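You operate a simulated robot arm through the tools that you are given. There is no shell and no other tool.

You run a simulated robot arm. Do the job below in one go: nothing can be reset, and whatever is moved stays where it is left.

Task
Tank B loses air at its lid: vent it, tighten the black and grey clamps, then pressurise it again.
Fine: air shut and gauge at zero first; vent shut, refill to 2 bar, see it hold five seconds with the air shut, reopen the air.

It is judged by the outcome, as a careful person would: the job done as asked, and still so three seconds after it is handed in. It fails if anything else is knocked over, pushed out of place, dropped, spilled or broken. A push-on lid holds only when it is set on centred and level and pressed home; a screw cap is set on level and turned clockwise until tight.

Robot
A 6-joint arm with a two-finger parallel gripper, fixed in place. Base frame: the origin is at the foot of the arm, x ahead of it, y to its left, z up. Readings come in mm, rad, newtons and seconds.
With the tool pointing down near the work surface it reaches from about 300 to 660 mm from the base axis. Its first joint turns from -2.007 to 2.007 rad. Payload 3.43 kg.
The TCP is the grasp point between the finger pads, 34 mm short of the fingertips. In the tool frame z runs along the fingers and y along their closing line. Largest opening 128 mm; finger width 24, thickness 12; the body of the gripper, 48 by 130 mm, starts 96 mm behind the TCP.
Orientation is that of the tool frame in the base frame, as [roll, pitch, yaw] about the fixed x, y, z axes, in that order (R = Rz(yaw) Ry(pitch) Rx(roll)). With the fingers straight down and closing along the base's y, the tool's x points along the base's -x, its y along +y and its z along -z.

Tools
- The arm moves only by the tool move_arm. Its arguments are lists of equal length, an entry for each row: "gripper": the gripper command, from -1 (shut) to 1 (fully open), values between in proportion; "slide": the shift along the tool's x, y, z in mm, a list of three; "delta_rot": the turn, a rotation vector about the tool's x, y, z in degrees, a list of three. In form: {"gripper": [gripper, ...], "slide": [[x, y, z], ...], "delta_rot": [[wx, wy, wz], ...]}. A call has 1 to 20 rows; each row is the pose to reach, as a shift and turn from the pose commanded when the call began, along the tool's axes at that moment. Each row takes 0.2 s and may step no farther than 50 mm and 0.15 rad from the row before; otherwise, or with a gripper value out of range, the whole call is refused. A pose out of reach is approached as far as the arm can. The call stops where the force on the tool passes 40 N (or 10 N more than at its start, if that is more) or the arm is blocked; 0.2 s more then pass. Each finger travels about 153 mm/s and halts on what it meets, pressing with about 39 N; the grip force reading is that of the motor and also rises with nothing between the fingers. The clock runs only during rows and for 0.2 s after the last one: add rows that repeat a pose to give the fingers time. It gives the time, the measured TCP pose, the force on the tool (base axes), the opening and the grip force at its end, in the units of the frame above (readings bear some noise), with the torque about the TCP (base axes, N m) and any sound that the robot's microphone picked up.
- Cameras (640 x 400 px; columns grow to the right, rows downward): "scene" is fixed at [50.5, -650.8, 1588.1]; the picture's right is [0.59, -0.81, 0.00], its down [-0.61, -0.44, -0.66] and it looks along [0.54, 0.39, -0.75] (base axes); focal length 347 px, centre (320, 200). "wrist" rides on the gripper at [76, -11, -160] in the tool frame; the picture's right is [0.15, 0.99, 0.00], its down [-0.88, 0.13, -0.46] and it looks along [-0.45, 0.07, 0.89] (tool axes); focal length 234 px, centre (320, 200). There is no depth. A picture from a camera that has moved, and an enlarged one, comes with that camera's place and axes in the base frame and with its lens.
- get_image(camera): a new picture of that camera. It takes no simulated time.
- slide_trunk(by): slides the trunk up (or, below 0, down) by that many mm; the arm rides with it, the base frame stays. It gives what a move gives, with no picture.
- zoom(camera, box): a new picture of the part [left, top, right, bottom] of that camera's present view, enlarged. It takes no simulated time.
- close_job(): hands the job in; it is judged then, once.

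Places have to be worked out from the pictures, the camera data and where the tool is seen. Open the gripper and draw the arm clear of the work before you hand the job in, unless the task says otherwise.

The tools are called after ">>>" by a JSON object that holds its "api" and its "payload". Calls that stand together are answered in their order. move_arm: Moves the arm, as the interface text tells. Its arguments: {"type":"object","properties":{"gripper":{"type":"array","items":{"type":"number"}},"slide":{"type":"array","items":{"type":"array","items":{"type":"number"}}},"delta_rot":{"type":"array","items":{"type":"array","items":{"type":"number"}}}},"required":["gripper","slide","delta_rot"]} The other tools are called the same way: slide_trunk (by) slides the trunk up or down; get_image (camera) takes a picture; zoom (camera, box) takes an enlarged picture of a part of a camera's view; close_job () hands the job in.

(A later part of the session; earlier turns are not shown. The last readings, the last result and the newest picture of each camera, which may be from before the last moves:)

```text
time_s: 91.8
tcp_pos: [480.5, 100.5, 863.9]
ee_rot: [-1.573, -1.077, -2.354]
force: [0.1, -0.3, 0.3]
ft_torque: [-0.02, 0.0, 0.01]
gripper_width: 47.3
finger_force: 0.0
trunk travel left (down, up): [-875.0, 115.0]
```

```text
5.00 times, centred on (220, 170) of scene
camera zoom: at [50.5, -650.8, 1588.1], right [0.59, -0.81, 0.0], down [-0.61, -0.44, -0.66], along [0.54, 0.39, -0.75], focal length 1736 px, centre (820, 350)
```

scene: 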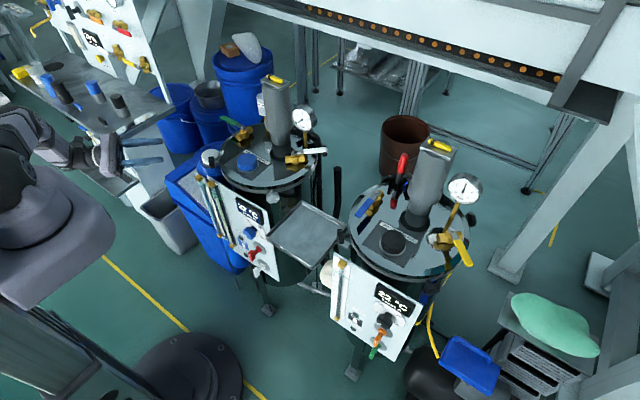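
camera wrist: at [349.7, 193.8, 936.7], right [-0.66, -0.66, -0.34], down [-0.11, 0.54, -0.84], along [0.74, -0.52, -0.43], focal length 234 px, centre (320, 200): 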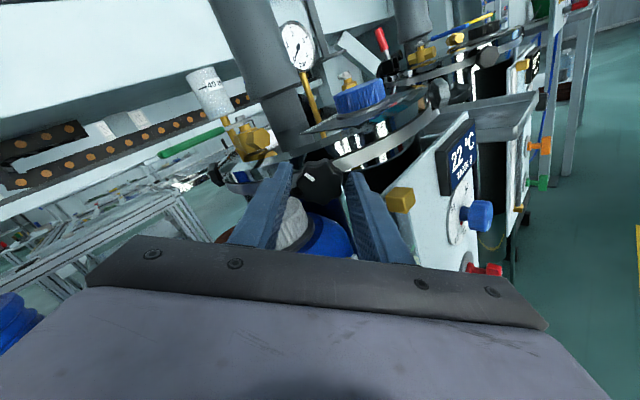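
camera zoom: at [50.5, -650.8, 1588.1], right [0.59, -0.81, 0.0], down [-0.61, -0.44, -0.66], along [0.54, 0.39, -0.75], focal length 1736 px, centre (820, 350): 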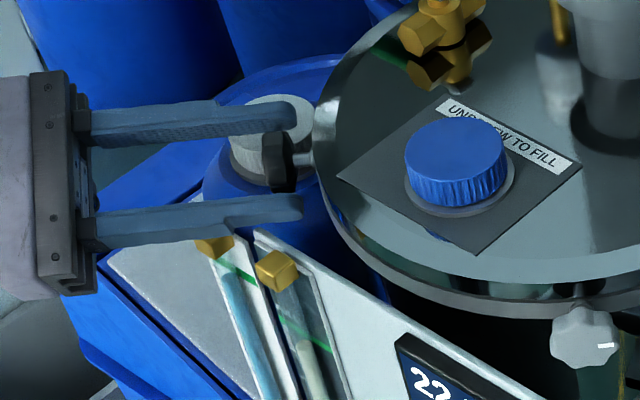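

Centred and no contact; the fingertips overlap the knob by about 10 mm. I go 5 mm deeper and grip.

>>> {"api": "move_arm", "payload": {"gripper": [-0.26, -0.26, -1, -1, -1], "slide": [[0, 0.5, 3], [0, 0.5, 5.5], [0, 0.5, 5.5], [0, 0.5, 5.5], [0, 0.5, 5.5]], "delta_rot": [[0, 0, 0], [0, 0, 0], [0, 0, 0], [0, 0, 0], [0, 0, 0]]}}

>>> {"api": "zoom", "payload": {"camera": "wrist", "box": [250, 110, 410, 240]}}

```text
time_s: 93.0
tcp_pos: [485.9, 96.6, 864.6]
ee_rot: [-1.572, -1.078, -2.354]
force: [-4.5, -0.5, -3.7]
ft_torque: [-0.09, -0.1, -0.24]
gripper_width: 37.1
finger_force: 44.5
trunk travel left (down, up): [-875.0, 115.0]
```

```text
3.08 times, centred on (330, 175) of wrist
camera zoom: at [354.0, 190.1, 936.0], right [-0.67, -0.66, -0.34], down [-0.11, 0.54, -0.84], along [0.74, -0.52, -0.43], focal length 720 px, centre (289, 277)
```

zoom: 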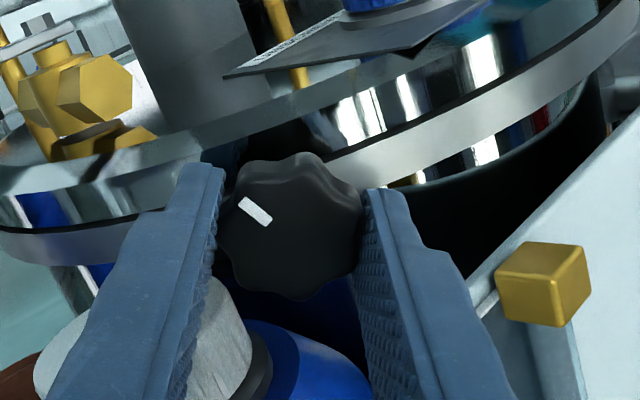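

Gripped. I turn it clockwise (from outside) 76°.

>>> {"api": "move_arm", "payload": {"gripper": [-1, -1, -1, -1, -1, -1, -1, -1, -1, -1, -1], "slide": [[0, 0, 0], [0, 0, 0], [0, 0, 0], [0, 0, 0], [0, 0, 0], [0, 0, 0], [0, 0, 0], [0, 0, 0], [0, 0, 0], [0, 0, 0], [0, 0, 0]], "delta_rot": [[0, 0, 7.6], [0, 0, 15.2], [0, 0, 22.8], [0, 0, 30.4], [0, 0, 38], [0, 0, 45.6], [0, 0, 53.2], [0, 0, 60.8], [0, 0, 68.4], [0, 0, 76], [0, 0, 76]]}}

>>> {"api": "zoom", "payload": {"camera": "wrist", "box": [250, 110, 410, 240]}}

>>> {"api": "zoom", "payload": {"camera": "scene", "box": [150, 120, 270, 210]}}

```text
time_s: 94.6
tcp_pos: [478.0, 90.0, 866.3]
ee_rot: [-1.561, -0.209, -2.376]
force: [-14.3, -3.7, 12.5]
ft_torque: [-0.69, 0.71, -0.15]
gripper_width: 36.9
finger_force: 44.4
trunk travel left (down, up): [-875.0, 115.0]
stopped in row 7: the force on the tool passed its limit at 47 N (the readings are from after the stop); the commanded pose is now the measured one
```

```text
3.08 times, centred on (330, 175) of wrist
camera zoom: at [315.7, 155.9, 891.2], right [-0.24, -0.25, -0.94], down [0.29, 0.9, -0.32], along [0.93, -0.35, -0.15], focal length 720 px, centre (289, 277)
```

zoom: 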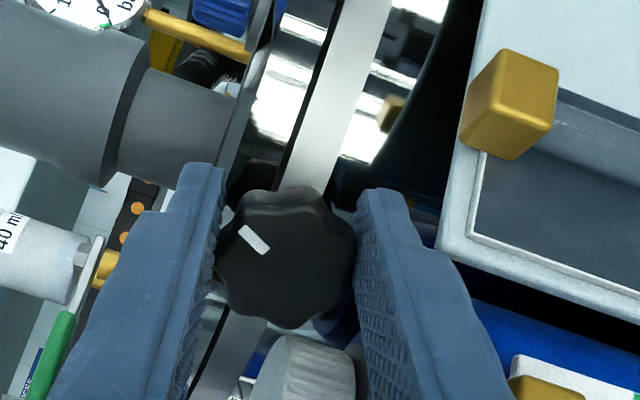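

```text
4.44 times, centred on (210, 165) of scene
camera zoom: at [50.5, -650.8, 1588.1], right [0.59, -0.81, 0.0], down [-0.61, -0.44, -0.66], along [0.54, 0.39, -0.75], focal length 1543 px, centre (809, 356)
```

zoom: 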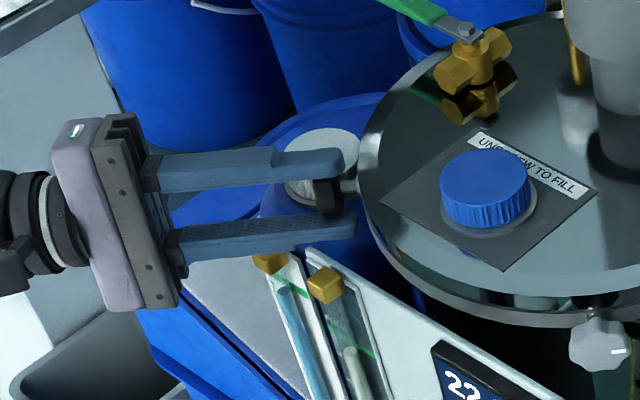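

The stop came at about 50° of turn, with the lower finger's thicker root touching the bottle's level-tube fitting from the side (nothing has moved). The knob did turn along. I release, back off, roll back and will continue with shorter strokes.

>>> {"api": "move_arm", "payload": {"gripper": [-0.34, -0.3, -0.3, -0.3, -0.3, -0.3, -0.3], "slide": [[0.6, -2, 0], [0.6, -3, 0], [-3, -3, 0], [-6, -3, -20], [-8, -3, -45], [-9, -3, -65], [-9, -3, -65]], "delta_rot": [[0, 0, 0], [0, 0, 0], [0, 0, -6], [0, 0, -13], [0, 0, -20], [0, 0, -27], [0, 0, -27]]}}

>>> {"api": "get_image", "payload": {"camera": "wrist"}}

>>> {"api": "zoom", "payload": {"camera": "wrist", "box": [250, 90, 410, 220]}}

```text
time_s: 96.2
tcp_pos: [444.2, 146.9, 862.1]
ee_rot: [-1.568, -0.677, -2.37]
force: [0.3, 0.1, -0.9]
ft_torque: [0.02, 0.03, 0.01]
gripper_width: 44.9
finger_force: 0.1
trunk travel left (down, up): [-875.0, 115.0]
```

```text
taken
camera wrist: at [295.3, 225.3, 917.9], right [-0.53, -0.51, -0.68], down [0.12, 0.75, -0.65], along [0.84, -0.42, -0.33], focal length 234 px, centre (320, 200)
```

wrist: 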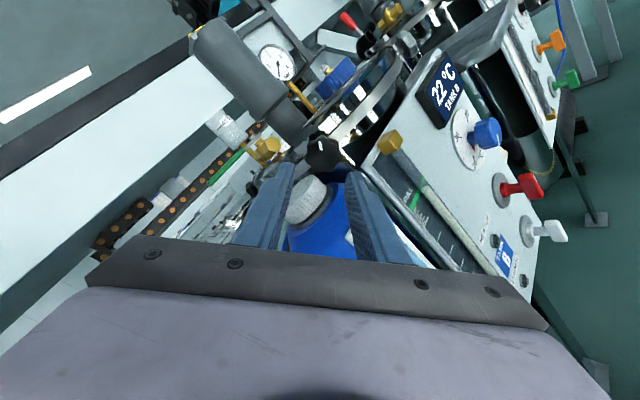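

```text
3.08 times, centred on (330, 155) of wrist
camera zoom: at [295.3, 225.3, 917.9], right [-0.53, -0.51, -0.68], down [0.12, 0.75, -0.65], along [0.84, -0.42, -0.33], focal length 720 px, centre (289, 338)
```

zoom: 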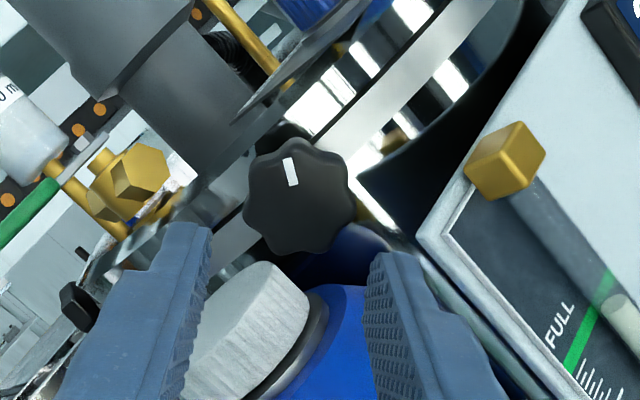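

The knob mark shows about 65° of turn so far. I recentre, roll back and slide in again with the fingers on the safe diagonal.

>>> {"api": "move_arm", "payload": {"gripper": [-0.26, -0.26, -0.26, -0.26, -0.26, -0.26, -0.26, -0.26], "slide": [[7.3, 3.2, 0], [7.3, 3.2, 0], [7.3, 3.2, 0], [7.3, 3.2, 15], [7.3, 3.2, 30], [7.3, 3.2, 45], [7.3, 3.2, 57], [7.3, 3.2, 57]], "delta_rot": [[0.5, -0.6, -7.5], [0.5, -0.6, -15], [0.5, -0.6, -23], [0.5, -0.6, -23], [0.5, -0.6, -23], [0.5, -0.6, -23], [0.5, -0.6, -23], [0.5, -0.6, -23]]}}

>>> {"api": "zoom", "payload": {"camera": "wrist", "box": [250, 110, 410, 240]}}

```text
time_s: 98.0
tcp_pos: [476.5, 99.1, 867.0]
ee_rot: [-1.571, -1.078, -2.357]
force: [-0.4, 0.2, 0.2]
ft_torque: [0.04, 0.0, -0.01]
gripper_width: 47.3
finger_force: 0.0
trunk travel left (down, up): [-875.0, 115.0]
```

```text
3.08 times, centred on (330, 175) of wrist
camera zoom: at [345.6, 193.4, 938.9], right [-0.67, -0.67, -0.34], down [-0.11, 0.54, -0.84], along [0.74, -0.52, -0.43], focal length 720 px, centre (289, 277)
```

zoom: 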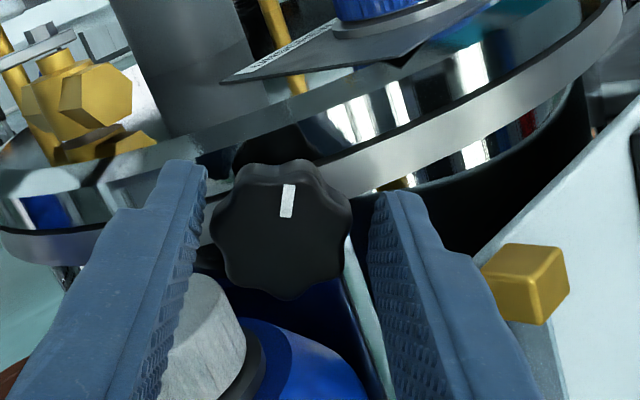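

>>> {"api": "move_arm", "payload": {"gripper": [-0.26, -0.26, -1, -1, -1], "slide": [[-2.6, -0.9, 3], [-2.6, -0.9, 5], [-2.6, -0.9, 5], [-2.6, -0.9, 5], [-2.6, -0.9, 5]], "delta_rot": [[0, 0, 0], [0, 0, 0], [0, 0, 0], [0, 0, 0], [0, 0, 0]]}}

>>> {"api": "zoom", "payload": {"camera": "wrist", "box": [250, 110, 410, 240]}}

```text
time_s: 99.2
tcp_pos: [482.6, 96.8, 864.0]
ee_rot: [-1.57, -1.078, -2.356]
force: [3.0, 1.8, 2.5]
ft_torque: [-0.09, -0.06, 0.19]
gripper_width: 37.2
finger_force: 45.2
trunk travel left (down, up): [-875.0, 115.0]
```

```text
3.08 times, centred on (330, 175) of wrist
camera zoom: at [351.4, 191.1, 937.3], right [-0.66, -0.67, -0.34], down [-0.11, 0.54, -0.84], along [0.74, -0.52, -0.43], focal length 720 px, centre (289, 277)
```

zoom: 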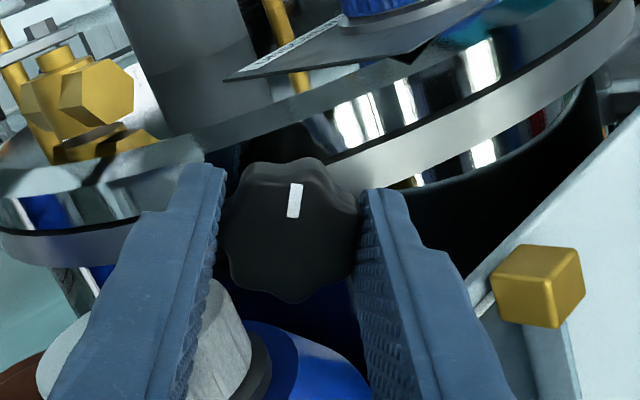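

Gripped again. I turn clockwise 42°, stopping short of where the finger met the tube fitting.

>>> {"api": "move_arm", "payload": {"gripper": [-1, -1, -1, -1, -1, -1, -1], "slide": [[0, 0, 0], [0, 0, 0], [0, 0, 0], [0, 0, 0], [0, 0, 0], [0, 0, 0], [0, 0, 0]], "delta_rot": [[0, 0, 7], [0, 0, 14], [0, 0, 21], [0, 0, 28], [0, 0, 35], [0, 0, 42], [0, 0, 42]]}}

>>> {"api": "zoom", "payload": {"camera": "wrist", "box": [250, 110, 410, 240]}}

```text
time_s: 100.8
tcp_pos: [482.0, 97.2, 865.2]
ee_rot: [-1.571, -0.345, -2.359]
force: [-5.8, -5.6, 5.5]
ft_torque: [-0.52, 1.15, 0.68]
gripper_width: 37.0
finger_force: 44.8
trunk travel left (down, up): [-875.0, 115.0]
```

```text
3.08 times, centred on (330, 175) of wrist
camera zoom: at [321.0, 161.4, 901.5], right [-0.34, -0.33, -0.88], down [0.23, 0.88, -0.42], along [0.91, -0.35, -0.22], focal length 720 px, centre (289, 277)
```

zoom: 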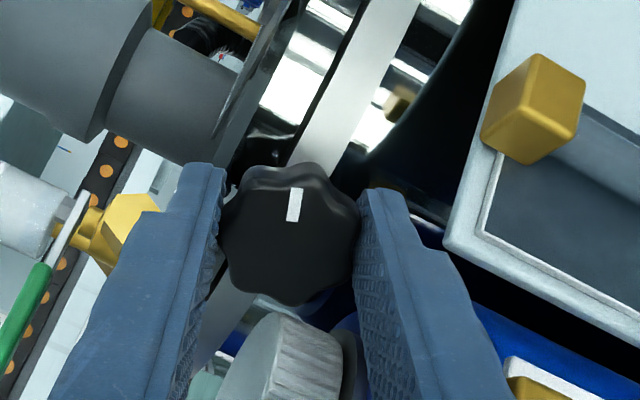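

Axial torque has risen to about 1.2 N·m, so the black clamp is coming up tight. I add a few more degrees to be sure it is at its stop.

>>> {"api": "move_arm", "payload": {"gripper": [-1, -1, -1, -1], "slide": [[0, 0, 0], [0, 0, 0], [0, 0, 0], [0, 0, 0]], "delta_rot": [[0, 0, 4], [0, 0, 8], [0, 0, 10], [0, 0, 10]]}}

>>> {"api": "zoom", "payload": {"camera": "wrist", "box": [250, 110, 410, 240]}}

```text
time_s: 101.8
tcp_pos: [477.2, 93.8, 866.0]
ee_rot: [-1.57, -0.175, -2.365]
force: [-32.3, -14.8, 8.8]
ft_torque: [-0.88, 1.97, 1.7]
gripper_width: 36.9
finger_force: 44.4
trunk travel left (down, up): [-875.0, 115.0]
```

```text
3.08 times, centred on (330, 175) of wrist
camera zoom: at [313.4, 155.5, 889.9], right [-0.22, -0.22, -0.95], down [0.28, 0.92, -0.28], along [0.93, -0.33, -0.14], focal length 720 px, centre (289, 277)
```

zoom: 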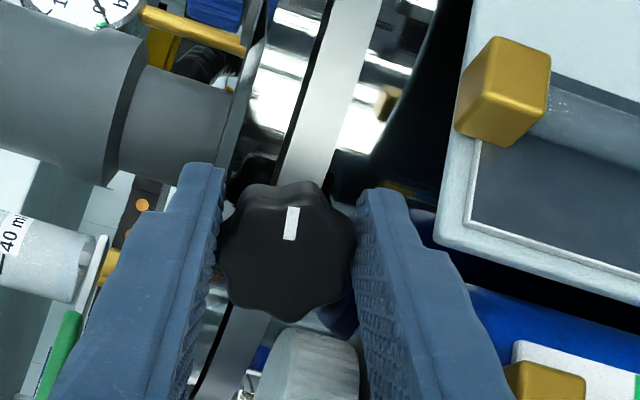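

The tube fitting interferes again at the end of this stroke, so I can't tell stop from contact. I release, back off, and will regrip with the tool pitched slightly down so the finger roots clear the fitting.

>>> {"api": "move_arm", "payload": {"gripper": [-0.34, -0.3, -0.3, -0.3, -0.3, -0.3, -0.3], "slide": [[0.6, -2, 0], [0.6, -3, 0], [-3, -3, 0], [-6, -3, -20], [-8, -3, -45], [-9, -3, -65], [-9, -3, -65]], "delta_rot": [[0, 0, 0], [0, 0, 0], [0, 0, -6], [0, 0, -13], [0, 0, -20], [0, 0, -27], [0, 0, -27]]}}

>>> {"api": "zoom", "payload": {"camera": "wrist", "box": [250, 90, 410, 220]}}

>>> {"api": "zoom", "payload": {"camera": "scene", "box": [170, 130, 270, 210]}}

```text
time_s: 102.8
tcp_pos: [476.0, 116.1, 867.2]
ee_rot: [-1.578, -0.394, -2.349]
force: [9.6, -7.2, -7.6]
ft_torque: [0.16, -0.42, 0.17]
gripper_width: 48.7
finger_force: 3.2
trunk travel left (down, up): [-875.0, 115.0]
stopped in row 5: the force on the tool passed its limit at 78 N (the readings are from after the stop); the commanded pose is now the measured one
```

```text
3.08 times, centred on (330, 155) of wrist
camera zoom: at [316.8, 182.2, 907.8], right [-0.37, -0.36, -0.86], down [0.21, 0.86, -0.46], along [0.9, -0.35, -0.24], focal length 720 px, centre (289, 338)
```

zoom: 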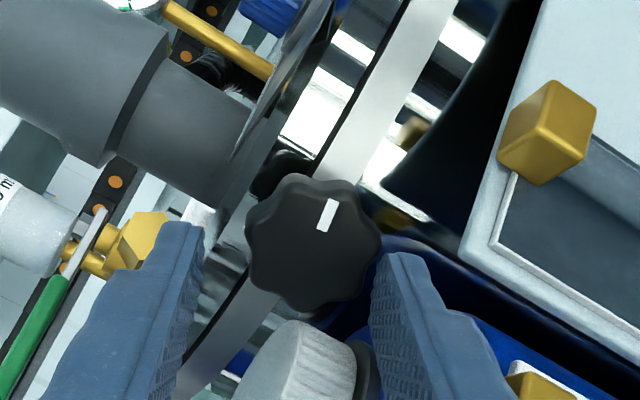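

```text
5.00 times, centred on (220, 170) of scene
camera zoom: at [50.5, -650.8, 1588.1], right [0.59, -0.81, 0.0], down [-0.61, -0.44, -0.66], along [0.54, 0.39, -0.75], focal length 1736 px, centre (820, 350)
```

zoom: 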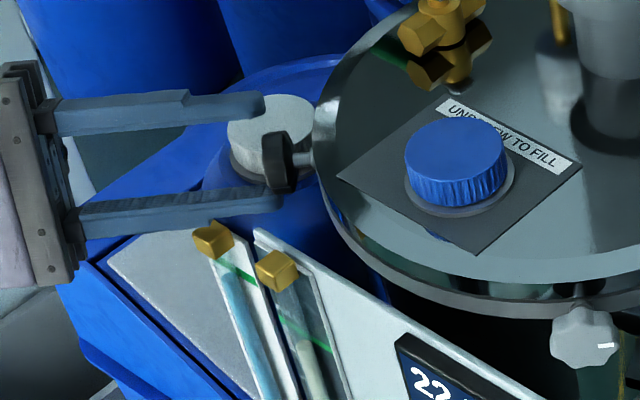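

The spike was the lower finger rubbing on the knob itself (I had shifted off-centre while rolling). I recentre on the knob, open a bit wider and retreat straight.

>>> {"api": "move_arm", "payload": {"gripper": [-0.22, -0.2, -0.2, -0.2, -0.2], "slide": [[3.3, 2.5, 0], [6.6, 5.1, 0], [6.6, 5.1, -15], [6.6, 5.1, -45], [6.6, 5.1, -45]], "delta_rot": [[0, 0, 0], [0, 0, 0], [0, 0, 0], [0, 0, 0], [0, 0, 0]]}}

>>> {"api": "get_image", "payload": {"camera": "wrist"}}

>>> {"api": "zoom", "payload": {"camera": "wrist", "box": [250, 90, 410, 220]}}

```text
time_s: 104.0
tcp_pos: [435.3, 143.6, 865.3]
ee_rot: [-1.575, -0.395, -2.354]
force: [0.1, -0.2, 0.2]
ft_torque: [-0.03, -0.01, -0.01]
gripper_width: 51.5
finger_force: 0.0
trunk travel left (down, up): [-875.0, 115.0]
```

```text
taken
camera wrist: at [276.1, 208.8, 906.0], right [-0.37, -0.36, -0.86], down [0.21, 0.86, -0.46], along [0.91, -0.35, -0.24], focal length 234 px, centre (320, 200)
```

wrist: 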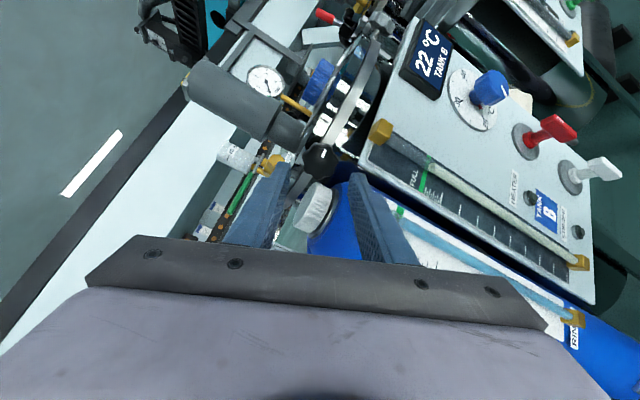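

```text
3.08 times, centred on (330, 155) of wrist
camera zoom: at [276.1, 208.8, 906.0], right [-0.37, -0.36, -0.86], down [0.21, 0.86, -0.46], along [0.91, -0.35, -0.24], focal length 720 px, centre (289, 338)
```

zoom: 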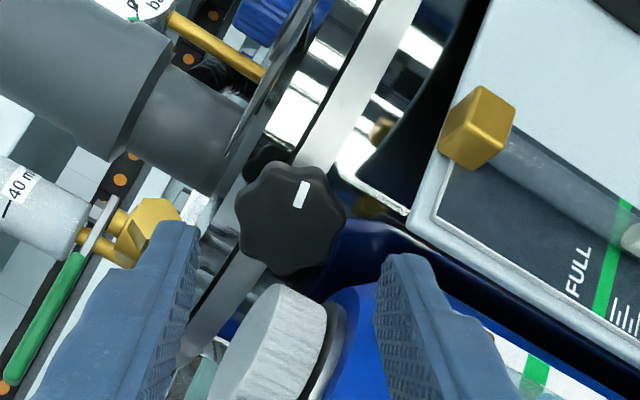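

Turned about 130° in total so far. I now pitch the tool 8° nose-down, raise it accordingly, and roll back to the starting diagonal.

>>> {"api": "move_arm", "payload": {"gripper": [-0.2, -0.2, -0.2], "slide": [[2, -6, 0], [4.8, -11.4, 0], [4.8, -11.4, 0]], "delta_rot": [[-3.7, -1.55, 0], [-7.4, -3.1, 0], [-7.4, -3.1, 0]]}}

>>> {"api": "move_arm", "payload": {"gripper": [-0.24, -0.26, -0.26, -0.26, -0.26, -0.26, -0.26], "slide": [[0, 0, 0], [0, 0, 0], [0, 0, 0], [0, 0, 0], [0, 0, 0], [0, 0, 20], [0, 0, 35]], "delta_rot": [[0, 0, -8], [0, 0, -16], [0, 0, -24], [0, 0, -32], [0, 0, -39], [0, 0, -39], [0, 0, -39]]}}

>>> {"api": "zoom", "payload": {"camera": "wrist", "box": [250, 100, 410, 230]}}

```text
time_s: 104.8
tcp_pos: [436.1, 144.0, 880.3]
ee_rot: [-1.728, -0.39, -2.296]
force: [-0.9, 0.2, -0.5]
ft_torque: [0.01, 0.0, 0.0]
gripper_width: 51.4
finger_force: 0.1
trunk travel left (down, up): [-875.0, 115.0]
```

```text
time_s: 106.4
tcp_pos: [461.4, 121.3, 874.5]
ee_rot: [-1.868, -1.058, -2.091]
force: [0.5, 0.5, 0.3]
ft_torque: [0.01, 0.03, 0.0]
gripper_width: 47.5
finger_force: 0.2
trunk travel left (down, up): [-875.0, 115.0]
```

```text
3.08 times, centred on (330, 165) of wrist
camera zoom: at [338.5, 206.6, 968.9], right [-0.7, -0.63, -0.34], down [-0.19, 0.62, -0.76], along [0.69, -0.47, -0.55], focal length 720 px, centre (289, 308)
```

zoom: 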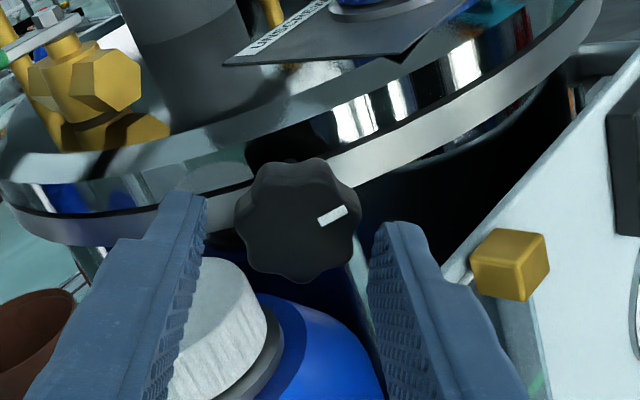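

By the mark, black has turned about 118° — the same total as grey took to its stop. I do one confirming stroke: centre, slide in and grip.

>>> {"api": "move_arm", "payload": {"gripper": [-0.26, -0.26, -0.26, -0.26, -1, -1, -1], "slide": [[-1, 4, 0], [-1, 4, 15], [-1, 4, 28], [-1, 4, 34], [-1, 4, 34], [-1, 4, 34], [-1, 4, 34]], "delta_rot": [[0, 0, 0], [0, 0, 0], [0, 0, 0], [0, 0, 0], [0, 0, 0], [0, 0, 0], [0, 0, 0]]}}

>>> {"api": "zoom", "payload": {"camera": "wrist", "box": [250, 110, 410, 240]}}

```text
time_s: 108.0
tcp_pos: [484.0, 94.9, 868.7]
ee_rot: [-1.863, -1.056, -2.096]
force: [4.1, 2.8, 7.0]
ft_torque: [-0.14, -0.19, 1.26]
gripper_width: 37.9
finger_force: 45.4
trunk travel left (down, up): [-875.0, 115.0]
```

```text
3.08 times, centred on (330, 175) of wrist
camera zoom: at [360.5, 180.0, 962.7], right [-0.7, -0.63, -0.34], down [-0.19, 0.62, -0.76], along [0.69, -0.47, -0.55], focal length 720 px, centre (289, 277)
```

zoom: 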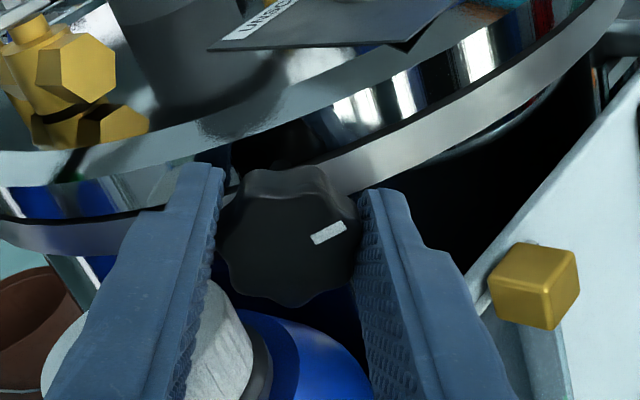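

>>> {"api": "move_arm", "payload": {"gripper": [-1, -1, -1, -1, -1, -1, -1], "slide": [[0, 0, 0], [0, 0, 0], [0, 0, 0], [0, 0, 0], [0, 0, 0], [0, 0, 0], [0, 0, 0]], "delta_rot": [[0, 0, 6], [0, 0, 12], [0, 0, 18], [0, 0, 24], [0, 0, 30], [0, 0, 36], [0, 0, 36]]}}

>>> {"api": "zoom", "payload": {"camera": "wrist", "box": [250, 110, 410, 240]}}

```text
time_s: 109.6
tcp_pos: [483.7, 95.4, 868.7]
ee_rot: [-1.725, -0.44, -2.281]
force: [11.3, 8.5, 16.0]
ft_torque: [-0.56, 0.02, 0.55]
gripper_width: 38.6
finger_force: 44.9
trunk travel left (down, up): [-875.0, 115.0]
```

```text
3.08 times, centred on (330, 175) of wrist
camera zoom: at [331.1, 156.6, 932.0], right [-0.47, -0.32, -0.82], down [0.15, 0.89, -0.43], along [0.87, -0.33, -0.38], focal length 720 px, centre (289, 277)
```

zoom: 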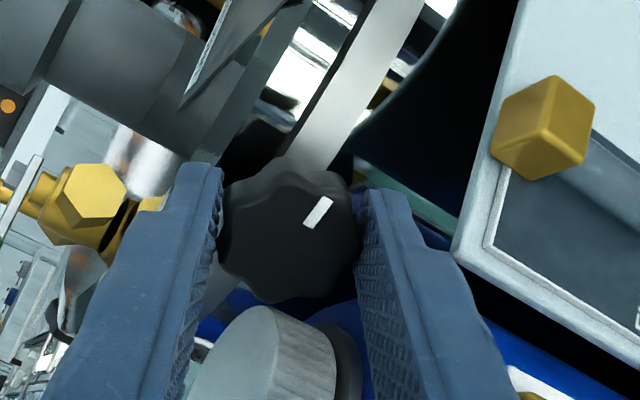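

The gripper turned 36° but the knob only about 7°, slipping at its stop: the black clamp is tight. I open and retreat straight back.

>>> {"api": "move_arm", "payload": {"gripper": [-0.28, -0.24, -0.24, -0.24, -0.24, -0.24, -0.24], "slide": [[0, 0, 0], [0, 0, 0], [0, 0, -12], [0, 0, -30], [0, 0, -60], [0, 0, -95], [0, 0, -95]], "delta_rot": [[0, 0, 0], [0, 0, 0], [0, 0, 0], [0, 0, 0], [0, 0, 0], [0, 0, 0], [0, 0, 0]]}}

>>> {"api": "get_image", "payload": {"camera": "wrist"}}

>>> {"api": "zoom", "payload": {"camera": "scene", "box": [170, 90, 330, 210]}}

```text
time_s: 111.2
tcp_pos: [415.0, 157.9, 877.5]
ee_rot: [-1.731, -0.442, -2.287]
force: [-0.1, 0.1, -0.1]
ft_torque: [0.0, 0.0, -0.02]
gripper_width: 48.6
finger_force: 0.0
trunk travel left (down, up): [-875.0, 115.0]
```

```text
taken
camera wrist: at [262.2, 220.7, 943.3], right [-0.48, -0.31, -0.82], down [0.15, 0.89, -0.43], along [0.86, -0.33, -0.38], focal length 234 px, centre (320, 200)
```

wrist: 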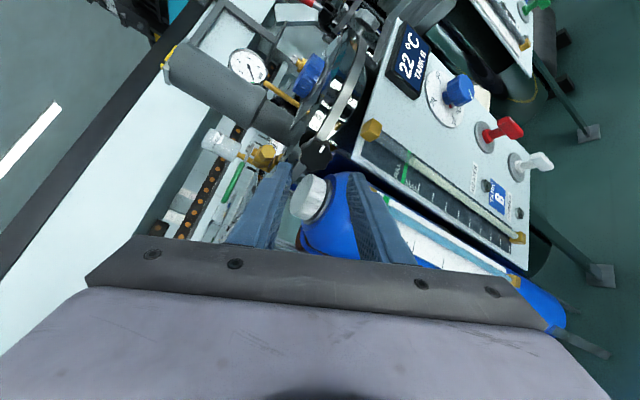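

```text
3.33 times, centred on (250, 150) of scene
camera zoom: at [50.5, -650.8, 1588.1], right [0.59, -0.81, 0.0], down [-0.61, -0.44, -0.66], along [0.54, 0.39, -0.75], focal length 1157 px, centre (553, 367)
```

zoom: 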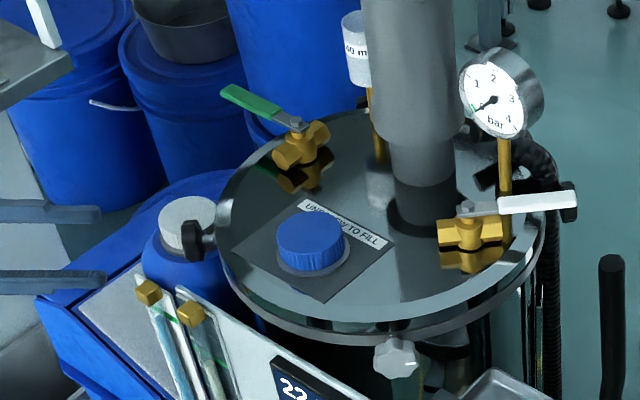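

Nothing else has moved and the gauge is at zero. I rise, roll back and bring the tool upright again to work the valves.

>>> {"api": "move_arm", "payload": {"gripper": [-0.24, -0.24, -0.24, -0.24, -0.24, -0.24, -0.24, -0.24, -0.24, -0.24, -0.24, -0.24, -0.24, -0.24, -0.24], "slide": [[4, -9, -6], [8, -18, -12], [12, -27, -16], [17, -36, -20], [17, -36, -20], [17, -36, -20], [17, -36, -20], [17, -36, -20], [17, -36, -20], [17, -36, -20], [17, -36, -20], [17, -36, -20], [17, -36, -20], [17, -36, -20], [17, -36, -20]], "delta_rot": [[0, 0, 7.8], [0, 0, 15.6], [0, 0, 23.4], [0, 0, 31.2], [0, 0, 39], [0, 0, 46.8], [0, 0, 54.6], [0, 0, 62.4], [0, 0, 70.2], [0, 0, 78], [0, 0, 85.8], [0, 0, 93.6], [0, 0, 101.4], [0, 0, 109], [0, 0, 109]]}}

```text
time_s: 114.4
tcp_pos: [405.9, 170.5, 923.5]
ee_rot: [-2.476, 1.388, 3.031]
force: [0.1, 0.5, -0.2]
ft_torque: [-0.04, 0.0, -0.01]
gripper_width: 48.4
finger_force: 0.1
trunk travel left (down, up): [-875.0, 115.0]
```

>>> {"api": "move_arm", "payload": {"gripper": [-0.24, -0.24, -0.24, -0.24, -0.24, -0.24, -0.24, -0.24, -0.24, -0.24, -0.24], "slide": [[-8, 0, 0], [-16, 0, 0], [-24, 0, 0], [-32, 0, 0], [-40, 0, 0], [-48, 0, 0], [-56, 0, 0], [-64, 0, 0], [-70, 0, 0], [-70, 0, 0], [-70, 0, 0]], "delta_rot": [[0, 8, 0], [0, 16, 0], [0, 24, 0], [0, 32, 0], [0, 40, 0], [0, 48, 0], [0, 56, 0], [0, 64, 0], [0, 72, 0], [0, 80, 0], [0, 82, 0]]}}

>>> {"api": "get_image", "payload": {"camera": "wrist"}}

```text
time_s: 116.8
tcp_pos: [419.5, 166.7, 991.6]
ee_rot: [-3.028, -0.007, 2.375]
force: [0.1, 0.6, 0.5]
ft_torque: [-0.03, 0.02, 0.0]
gripper_width: 48.6
finger_force: 0.1
trunk travel left (down, up): [-875.0, 115.0]
```

```text
taken
camera wrist: at [370.7, 224.4, 1152.0], right [0.58, 0.81, -0.11], down [0.76, -0.48, 0.43], along [0.3, -0.33, -0.9], focal length 234 px, centre (320, 200)
```

wrist: 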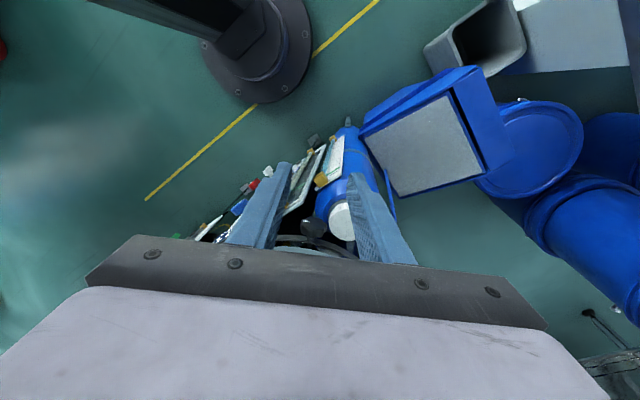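

Both clamps are tight. Next is the vent: I lower the trunk a little for better reach, then level the tool and swing back to the middle with closed fingers.

>>> {"api": "slide_trunk", "payload": {"by": -70}}

>>> {"api": "move_arm", "payload": {"gripper": [-1, -1, -1, -1], "slide": [[0, 0, -40], [0, 5, -80], [0, 10, -110], [0, 10, -110]], "delta_rot": [[-3.2, 0, 0], [-6.5, 0, 0], [-6.5, 0, 0], [-6.5, 0, 0]]}}

```text
time_s: 117.9
tcp_pos: [419.7, 167.9, 922.1]
ee_rot: [-3.025, -0.005, 2.373]
force: [-0.1, -0.7, 0.1]
ft_torque: [0.03, -0.02, 0.01]
gripper_width: 48.5
finger_force: 0.1
trunk travel left (down, up): [-805.0, 185.0]
```

```text
time_s: 118.9
tcp_pos: [436.6, 183.5, 1032.9]
ee_rot: [3.141, -0.005, 2.374]
force: [-0.3, 1.0, 0.8]
ft_torque: [0.0, 0.03, 0.02]
gripper_width: 0.0
finger_force: 32.9
trunk travel left (down, up): [-805.0, 185.0]
```

>>> {"api": "move_arm", "payload": {"gripper": [-1, -1, -1, -1, -1, -1, -1, -1], "slide": [[-36.6, -20.9, 0], [-73.2, -41.8, 0], [-109.8, -62.7, 0], [-146.4, -83.5, 0], [-183, -104.4, 0], [-219.6, -125.3, 0], [-256.2, -146.2, 0], [-256.2, -146.2, 0]], "delta_rot": [[0, 0, -6.3], [0, 0, -12.6], [0, 0, -18.9], [0, 0, -25.2], [0, 0, -31.5], [0, 0, -37.8], [0, 0, -44], [0, 0, -44]]}}

>>> {"api": "zoom", "payload": {"camera": "scene", "box": [210, 80, 350, 200]}}

>>> {"api": "get_image", "payload": {"camera": "wrist"}}

```text
time_s: 120.7
tcp_pos: [520.2, -103.0, 1029.0]
ee_rot: [3.139, -0.005, -3.141]
force: [0.7, -0.4, -0.3]
ft_torque: [-0.03, 0.01, 0.0]
gripper_width: 0.3
finger_force: 33.0
trunk travel left (down, up): [-805.0, 185.0]
```

```text
3.33 times, centred on (280, 140) of scene
camera zoom: at [50.5, -650.8, 1588.1], right [0.59, -0.81, 0.0], down [-0.61, -0.44, -0.66], along [0.54, 0.39, -0.75], focal length 1157 px, centre (453, 400)
```

zoom: 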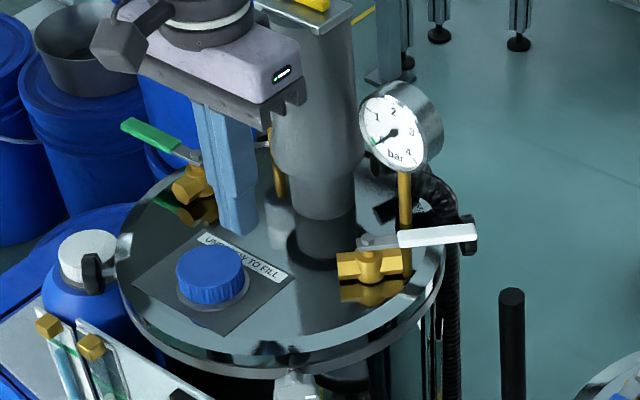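

```text
taken
camera wrist: at [445.8, -114.8, 1189.2], right [-0.15, 0.99, 0.0], down [0.88, 0.13, 0.45], along [0.45, 0.07, -0.89], focal length 234 px, centre (320, 200)
```

wrist: 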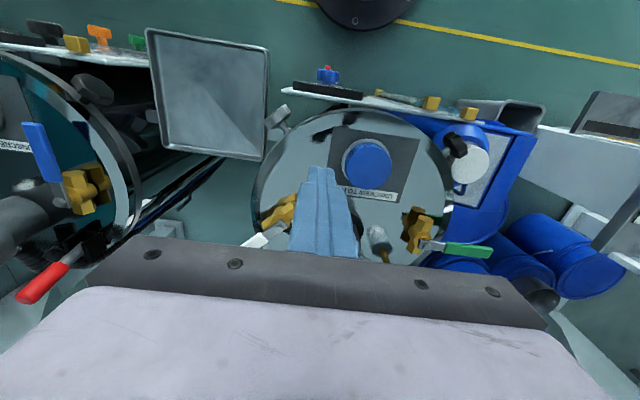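

The lever state is as expected (white along its body, open). To shut it I must push from its far side; I approach with a 40° forward tilt along the tool axis so the finger passes under and clear of the gauge.

>>> {"api": "move_arm", "payload": {"gripper": [-1, -1, -1, -1, -1, -1, -1], "slide": [[-16, -9, 0], [-32, -18, 0], [-48, -27, 0], [-64, -36, 0], [-80, -46, 0], [-95, -55, 0], [-95, -55, 0]], "delta_rot": [[0, -7, 0], [0, -14, 0], [0, -21, 0], [0, -28, 0], [0, -35, 0], [0, -40, 0], [0, -40, 0]]}}

>>> {"api": "get_image", "payload": {"camera": "wrist"}}

>>> {"api": "zoom", "payload": {"camera": "scene", "box": [230, 80, 350, 190]}}

```text
time_s: 122.3
tcp_pos: [613.5, -155.7, 1027.7]
ee_rot: [3.138, 0.695, 3.139]
force: [0.4, 0.2, 0.3]
ft_torque: [0.01, 0.0, -0.02]
gripper_width: 0.0
finger_force: 33.0
trunk travel left (down, up): [-805.0, 185.0]
```

```text
taken
camera wrist: at [453.5, -166.5, 1101.9], right [-0.11, 0.99, -0.09], down [0.39, 0.13, 0.91], along [0.92, 0.07, -0.4], focal length 234 px, centre (320, 200)
```

wrist: 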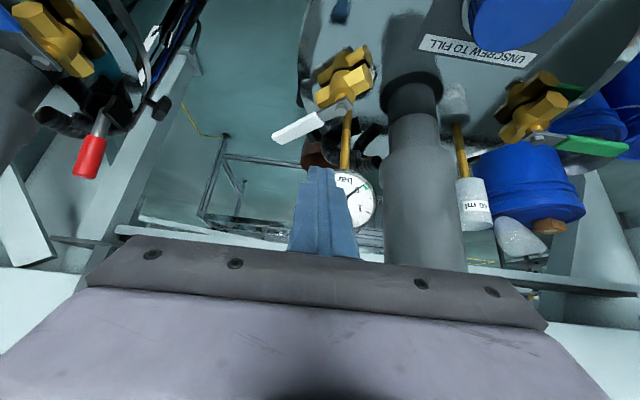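

```text
3.64 times, centred on (290, 135) of scene
camera zoom: at [50.5, -650.8, 1588.1], right [0.59, -0.81, 0.0], down [-0.61, -0.44, -0.66], along [0.54, 0.39, -0.75], focal length 1262 px, centre (429, 436)
```

zoom: 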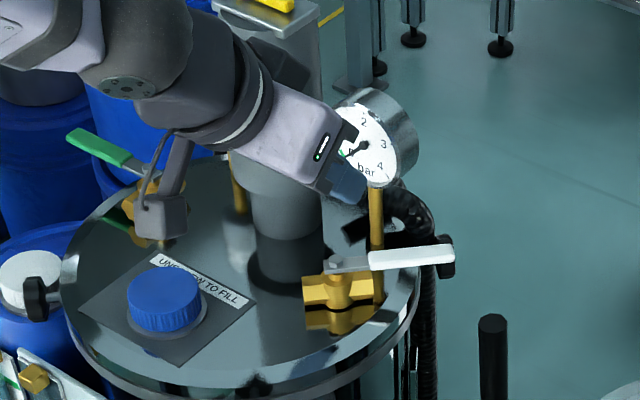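

The approach line passes between the lever and the gauge. I advance along the tool axis to lever height on the far side of the white lever.

>>> {"api": "move_arm", "payload": {"gripper": [-1, -1, -1, -1, -1, -1], "slide": [[0, -6.3, 0], [-1, -6.3, 35], [-1, -6.3, 70], [-2, -6.3, 100], [-2.3, -6.3, 121], [-2.3, -6.3, 121]], "delta_rot": [[0, 0, 0], [0, 0, 0], [0, 0, 0], [0, 0, 0], [0, 0, 0], [0, 0, 0]]}}

>>> {"api": "get_image", "payload": {"camera": "wrist"}}

>>> {"api": "zoom", "payload": {"camera": "scene", "box": [230, 80, 350, 190]}}

```text
time_s: 123.7
tcp_pos: [695.6, -162.2, 936.9]
ee_rot: [3.138, 0.694, 3.14]
force: [0.1, -0.6, 0.0]
ft_torque: [-0.01, -0.03, -0.02]
gripper_width: 0.2
finger_force: 32.8
trunk travel left (down, up): [-805.0, 185.0]
```

```text
taken
camera wrist: at [534.4, -172.9, 1009.7], right [-0.11, 0.99, -0.09], down [0.39, 0.13, 0.91], along [0.92, 0.07, -0.4], focal length 234 px, centre (320, 200)
```

wrist: 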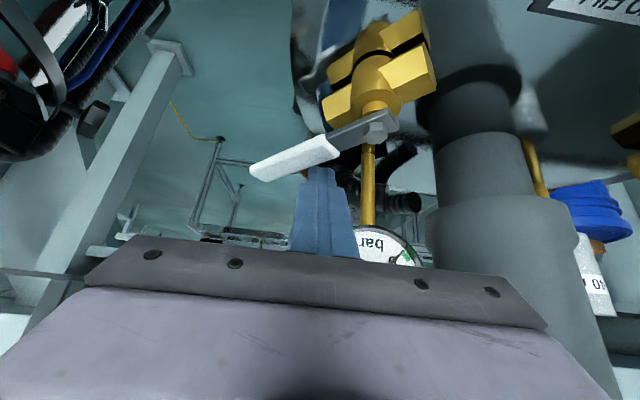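

```text
3.64 times, centred on (290, 135) of scene
camera zoom: at [50.5, -650.8, 1588.1], right [0.59, -0.81, 0.0], down [-0.61, -0.44, -0.66], along [0.54, 0.39, -0.75], focal length 1262 px, centre (429, 436)
```

zoom: 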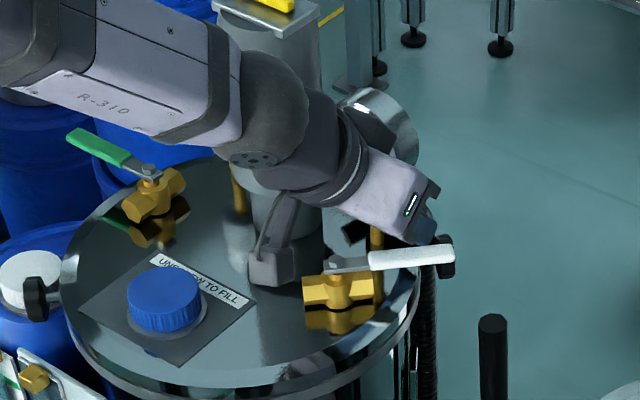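

The finger is behind the white lever with no contact yet. I sweep it clockwise back across its body (to pointing front-right).

>>> {"api": "move_arm", "payload": {"gripper": [-1, -1, -1, -1, -1, -1, -1, -1, -1, -1, -1, -1, -1, -1], "slide": [[7.7, -1.7, -5.1], [10.7, -8.5, -7.6], [13.7, -15.2, -10.1], [18.5, -21.5, -14.1], [23.4, -27.1, -18.2], [29.6, -31.3, -23.4], [35.9, -34.8, -28.6], [40.5, -37, -32.5], [45.2, -38.7, -36.4], [50.5, -39.4, -40.8], [55.9, -39.6, -45.3], [61.8, -38.2, -50.2], [67.8, -36.2, -55.2], [67.8, -36.2, -55.2]], "delta_rot": [[0, 0, 0], [0, 0, 0], [0, 0, 0], [0, 0, 0], [0, 0, 0], [0, 0, 0], [0, 0, 0], [0, 0, 0], [0, 0, 0], [0, 0, 0], [0, 0, 0], [0, 0, 0], [0, 0, 0], [0, 0, 0]]}}

>>> {"api": "get_image", "payload": {"camera": "wrist"}}

>>> {"api": "zoom", "payload": {"camera": "scene", "box": [230, 80, 350, 190]}}

```text
time_s: 126.7
tcp_pos: [605.5, -196.1, 935.8]
ee_rot: [3.136, 0.692, 3.139]
force: [2.4, 0.2, 1.9]
ft_torque: [0.01, 0.01, -0.02]
gripper_width: 0.0
finger_force: 32.7
trunk travel left (down, up): [-805.0, 185.0]
```

```text
taken
camera wrist: at [444.8, -209.1, 1009.3], right [-0.11, 0.99, -0.09], down [0.39, 0.13, 0.91], along [0.92, 0.07, -0.4], focal length 234 px, centre (320, 200)
```

wrist: 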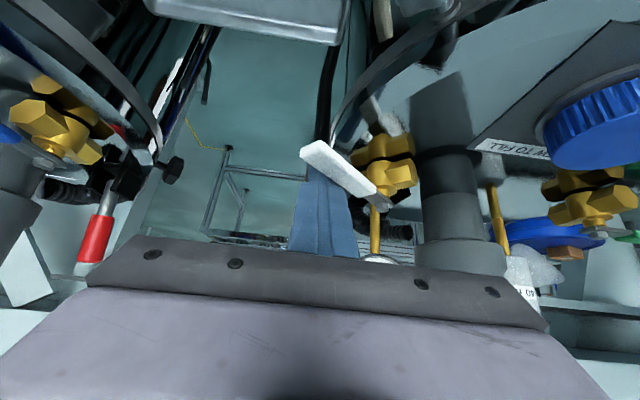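

```text
3.64 times, centred on (290, 135) of scene
camera zoom: at [50.5, -650.8, 1588.1], right [0.59, -0.81, 0.0], down [-0.61, -0.44, -0.66], along [0.54, 0.39, -0.75], focal length 1262 px, centre (429, 436)
```

zoom: 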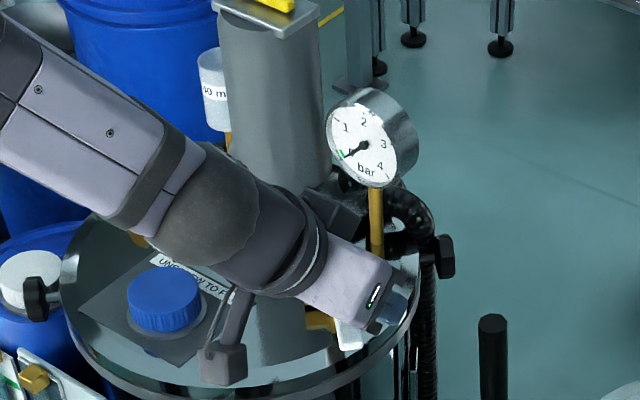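

The lever is nearly there; I nudge it the last bit until it meets its stop.

>>> {"api": "move_arm", "payload": {"gripper": [-1, -1, -1, -1], "slide": [[1.6, 2.2, -1.3], [3.2, 4.3, -2.7], [4.8, 6.5, -4], [6.4, 8.6, -5.3]], "delta_rot": [[0, 0, 0], [0, 0, 0], [0, 0, 0], [0, 0, 0]]}}

```text
time_s: 127.8
tcp_pos: [600.7, -194.8, 942.2]
ee_rot: [-3.13, 0.704, 3.138]
force: [7.0, -8.5, 1.3]
ft_torque: [-0.1, -0.1, -0.06]
gripper_width: 0.0
finger_force: 32.8
trunk travel left (down, up): [-805.0, 185.0]
stopped in row 4: the force on the tool passed its limit at 40 N (the readings are from after the stop); the commanded pose is now the measured one
```

It met its stop; the vent is shut. I ease off and retract along the tool axis, then check lever and gauge.

>>> {"api": "move_arm", "payload": {"gripper": [-1, -1, -1, -1, -1], "slide": [[-4.3, -5.8, 3.6], [-4.3, -5.8, -30], [-4.3, -5.8, -70], [-4.3, -5.8, -115], [-4.3, -5.8, -115]], "delta_rot": [[0, 0, 0], [0, 0, 0], [0, 0, 0], [0, 0, 0], [0, 0, 0]]}}

>>> {"api": "zoom", "payload": {"camera": "scene", "box": [230, 80, 350, 190]}}

>>> {"api": "get_image", "payload": {"camera": "wrist"}}

```text
time_s: 128.9
tcp_pos: [527.7, -196.9, 1028.6]
ee_rot: [-3.136, 0.701, 3.137]
force: [-0.7, 0.5, -0.2]
ft_torque: [-0.01, 0.01, 0.0]
gripper_width: 0.2
finger_force: 32.9
trunk travel left (down, up): [-805.0, 185.0]
```

```text
3.64 times, centred on (290, 135) of scene
camera zoom: at [50.5, -650.8, 1588.1], right [0.59, -0.81, 0.0], down [-0.61, -0.44, -0.66], along [0.54, 0.39, -0.75], focal length 1262 px, centre (429, 436)
```

zoom: 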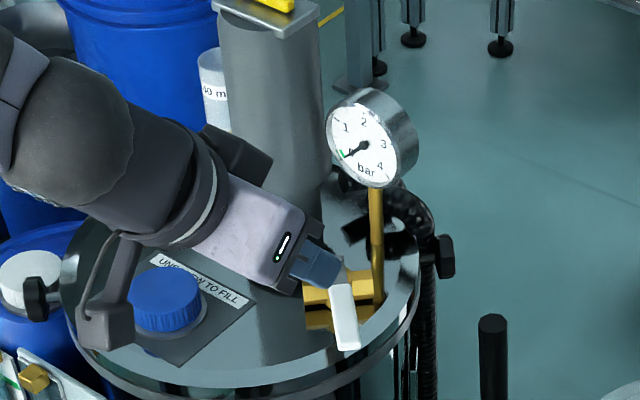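

```text
taken
camera wrist: at [367.3, -208.1, 1102.1], right [-0.1, 0.99, -0.1], down [0.38, 0.13, 0.92], along [0.92, 0.06, -0.39], focal length 234 px, centre (320, 200)
```

wrist: 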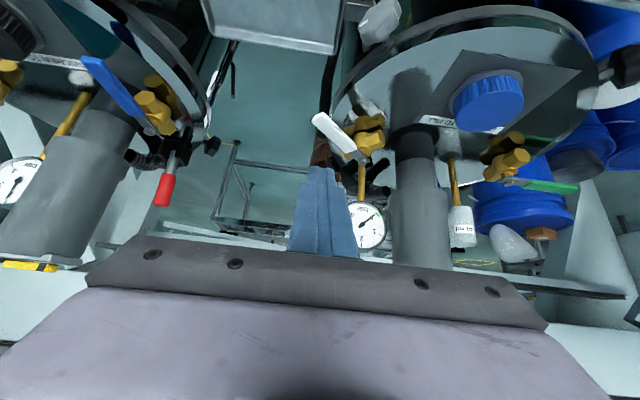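

The vent lever is back across its body and the gauge still reads 0. Now I locate the green lever precisely for reopening the air.

>>> {"api": "zoom", "payload": {"camera": "wrist", "box": [460, 110, 600, 210]}}

>>> {"api": "zoom", "payload": {"camera": "wrist", "box": [300, 90, 420, 180]}}

```text
4.00 times, centred on (530, 160) of wrist
camera zoom: at [367.3, -208.1, 1102.1], right [-0.1, 0.99, -0.1], down [0.38, 0.13, 0.92], along [0.92, 0.06, -0.39], focal length 937 px, centre (-520, 360)
```

zoom: 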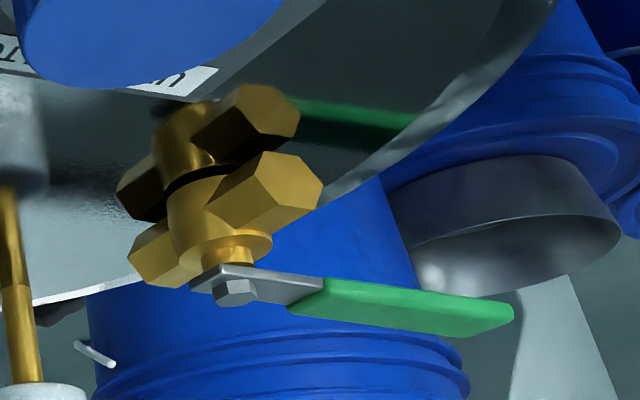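

```text
4.44 times, centred on (360, 135) of wrist
camera zoom: at [367.3, -208.1, 1102.1], right [-0.1, 0.99, -0.1], down [0.38, 0.13, 0.92], along [0.92, 0.06, -0.39], focal length 1041 px, centre (142, 489)
```

zoom: 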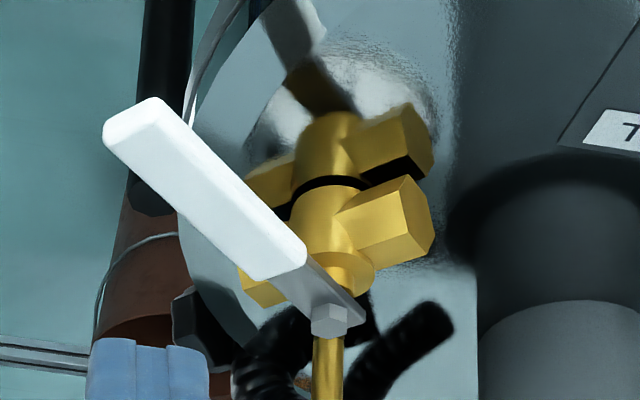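

The green lever lies at x≈630, pointing left from its pivot near (634, 66). I carry the tilted tool over to its far side, up and back along the approach line.

>>> {"api": "move_arm", "payload": {"gripper": [-1, -1, -1, -1, -1, -1, -1, -1, -1], "slide": [[-5, 41.5, 7], [-10, 83, 14], [-16, 124.5, 21], [-21, 166, 28], [-26, 207.5, 34], [-31, 249, 41], [-37, 290.5, 48], [-42, 332, 54.6], [-42, 332, 54.6]], "delta_rot": [[0, 0, 0], [0, 0, 0], [0, 0, 0], [0, 0, 0], [0, 0, 0], [0, 0, 0], [0, 0, 0], [0, 0, 0], [0, 0, 0]]}}

>>> {"api": "get_image", "payload": {"camera": "wrist"}}

>>> {"api": "zoom", "payload": {"camera": "scene", "box": [190, 80, 330, 190]}}

```text
time_s: 130.9
tcp_pos: [598.5, 132.6, 1012.7]
ee_rot: [-3.134, 0.702, 3.14]
force: [0.7, -0.5, 0.2]
ft_torque: [-0.03, 0.04, 0.0]
gripper_width: 0.2
finger_force: 32.9
trunk travel left (down, up): [-805.0, 185.0]
```

```text
taken
camera wrist: at [437.1, 122.9, 1085.1], right [-0.1, 0.99, -0.1], down [0.38, 0.13, 0.92], along [0.92, 0.06, -0.39], focal length 234 px, centre (320, 200)
```

wrist: 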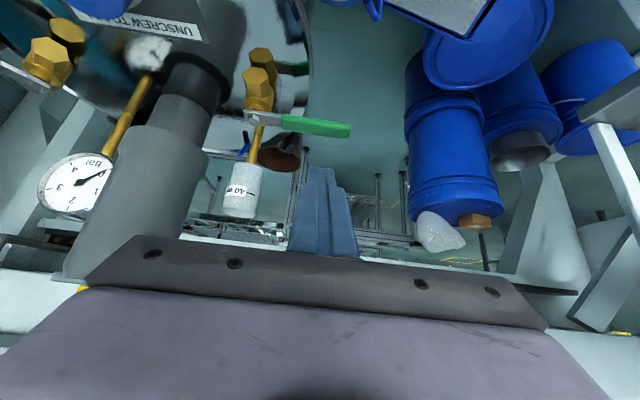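

```text
3.64 times, centred on (260, 135) of scene
camera zoom: at [50.5, -650.8, 1588.1], right [0.59, -0.81, 0.0], down [-0.61, -0.44, -0.66], along [0.54, 0.39, -0.75], focal length 1262 px, centre (538, 436)
```

zoom: 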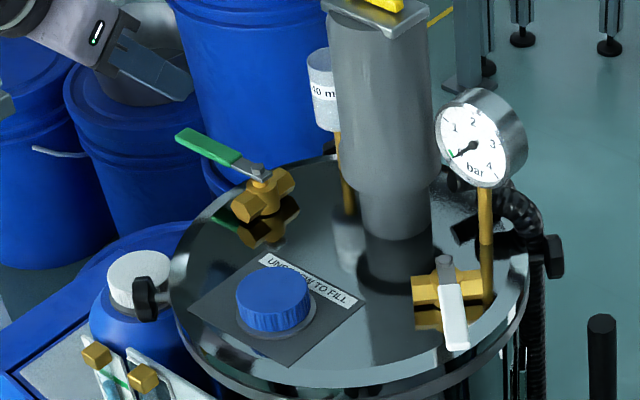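

>>> {"api": "zoom", "payload": {"camera": "wrist", "box": [220, 70, 360, 190]}}

```text
3.33 times, centred on (290, 130) of wrist
camera zoom: at [437.1, 122.9, 1085.1], right [-0.1, 0.99, -0.1], down [0.38, 0.13, 0.92], along [0.92, 0.06, -0.39], focal length 781 px, centre (420, 433)
```

zoom: 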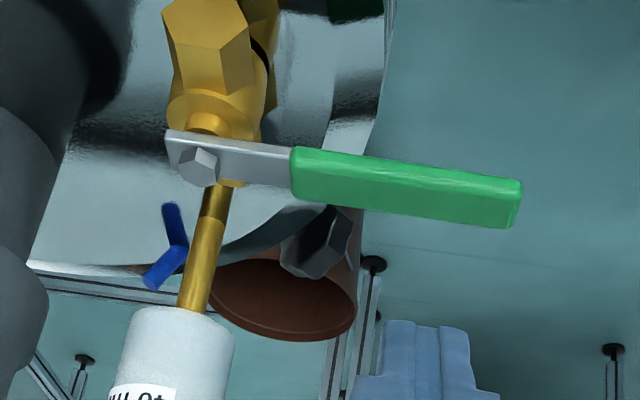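

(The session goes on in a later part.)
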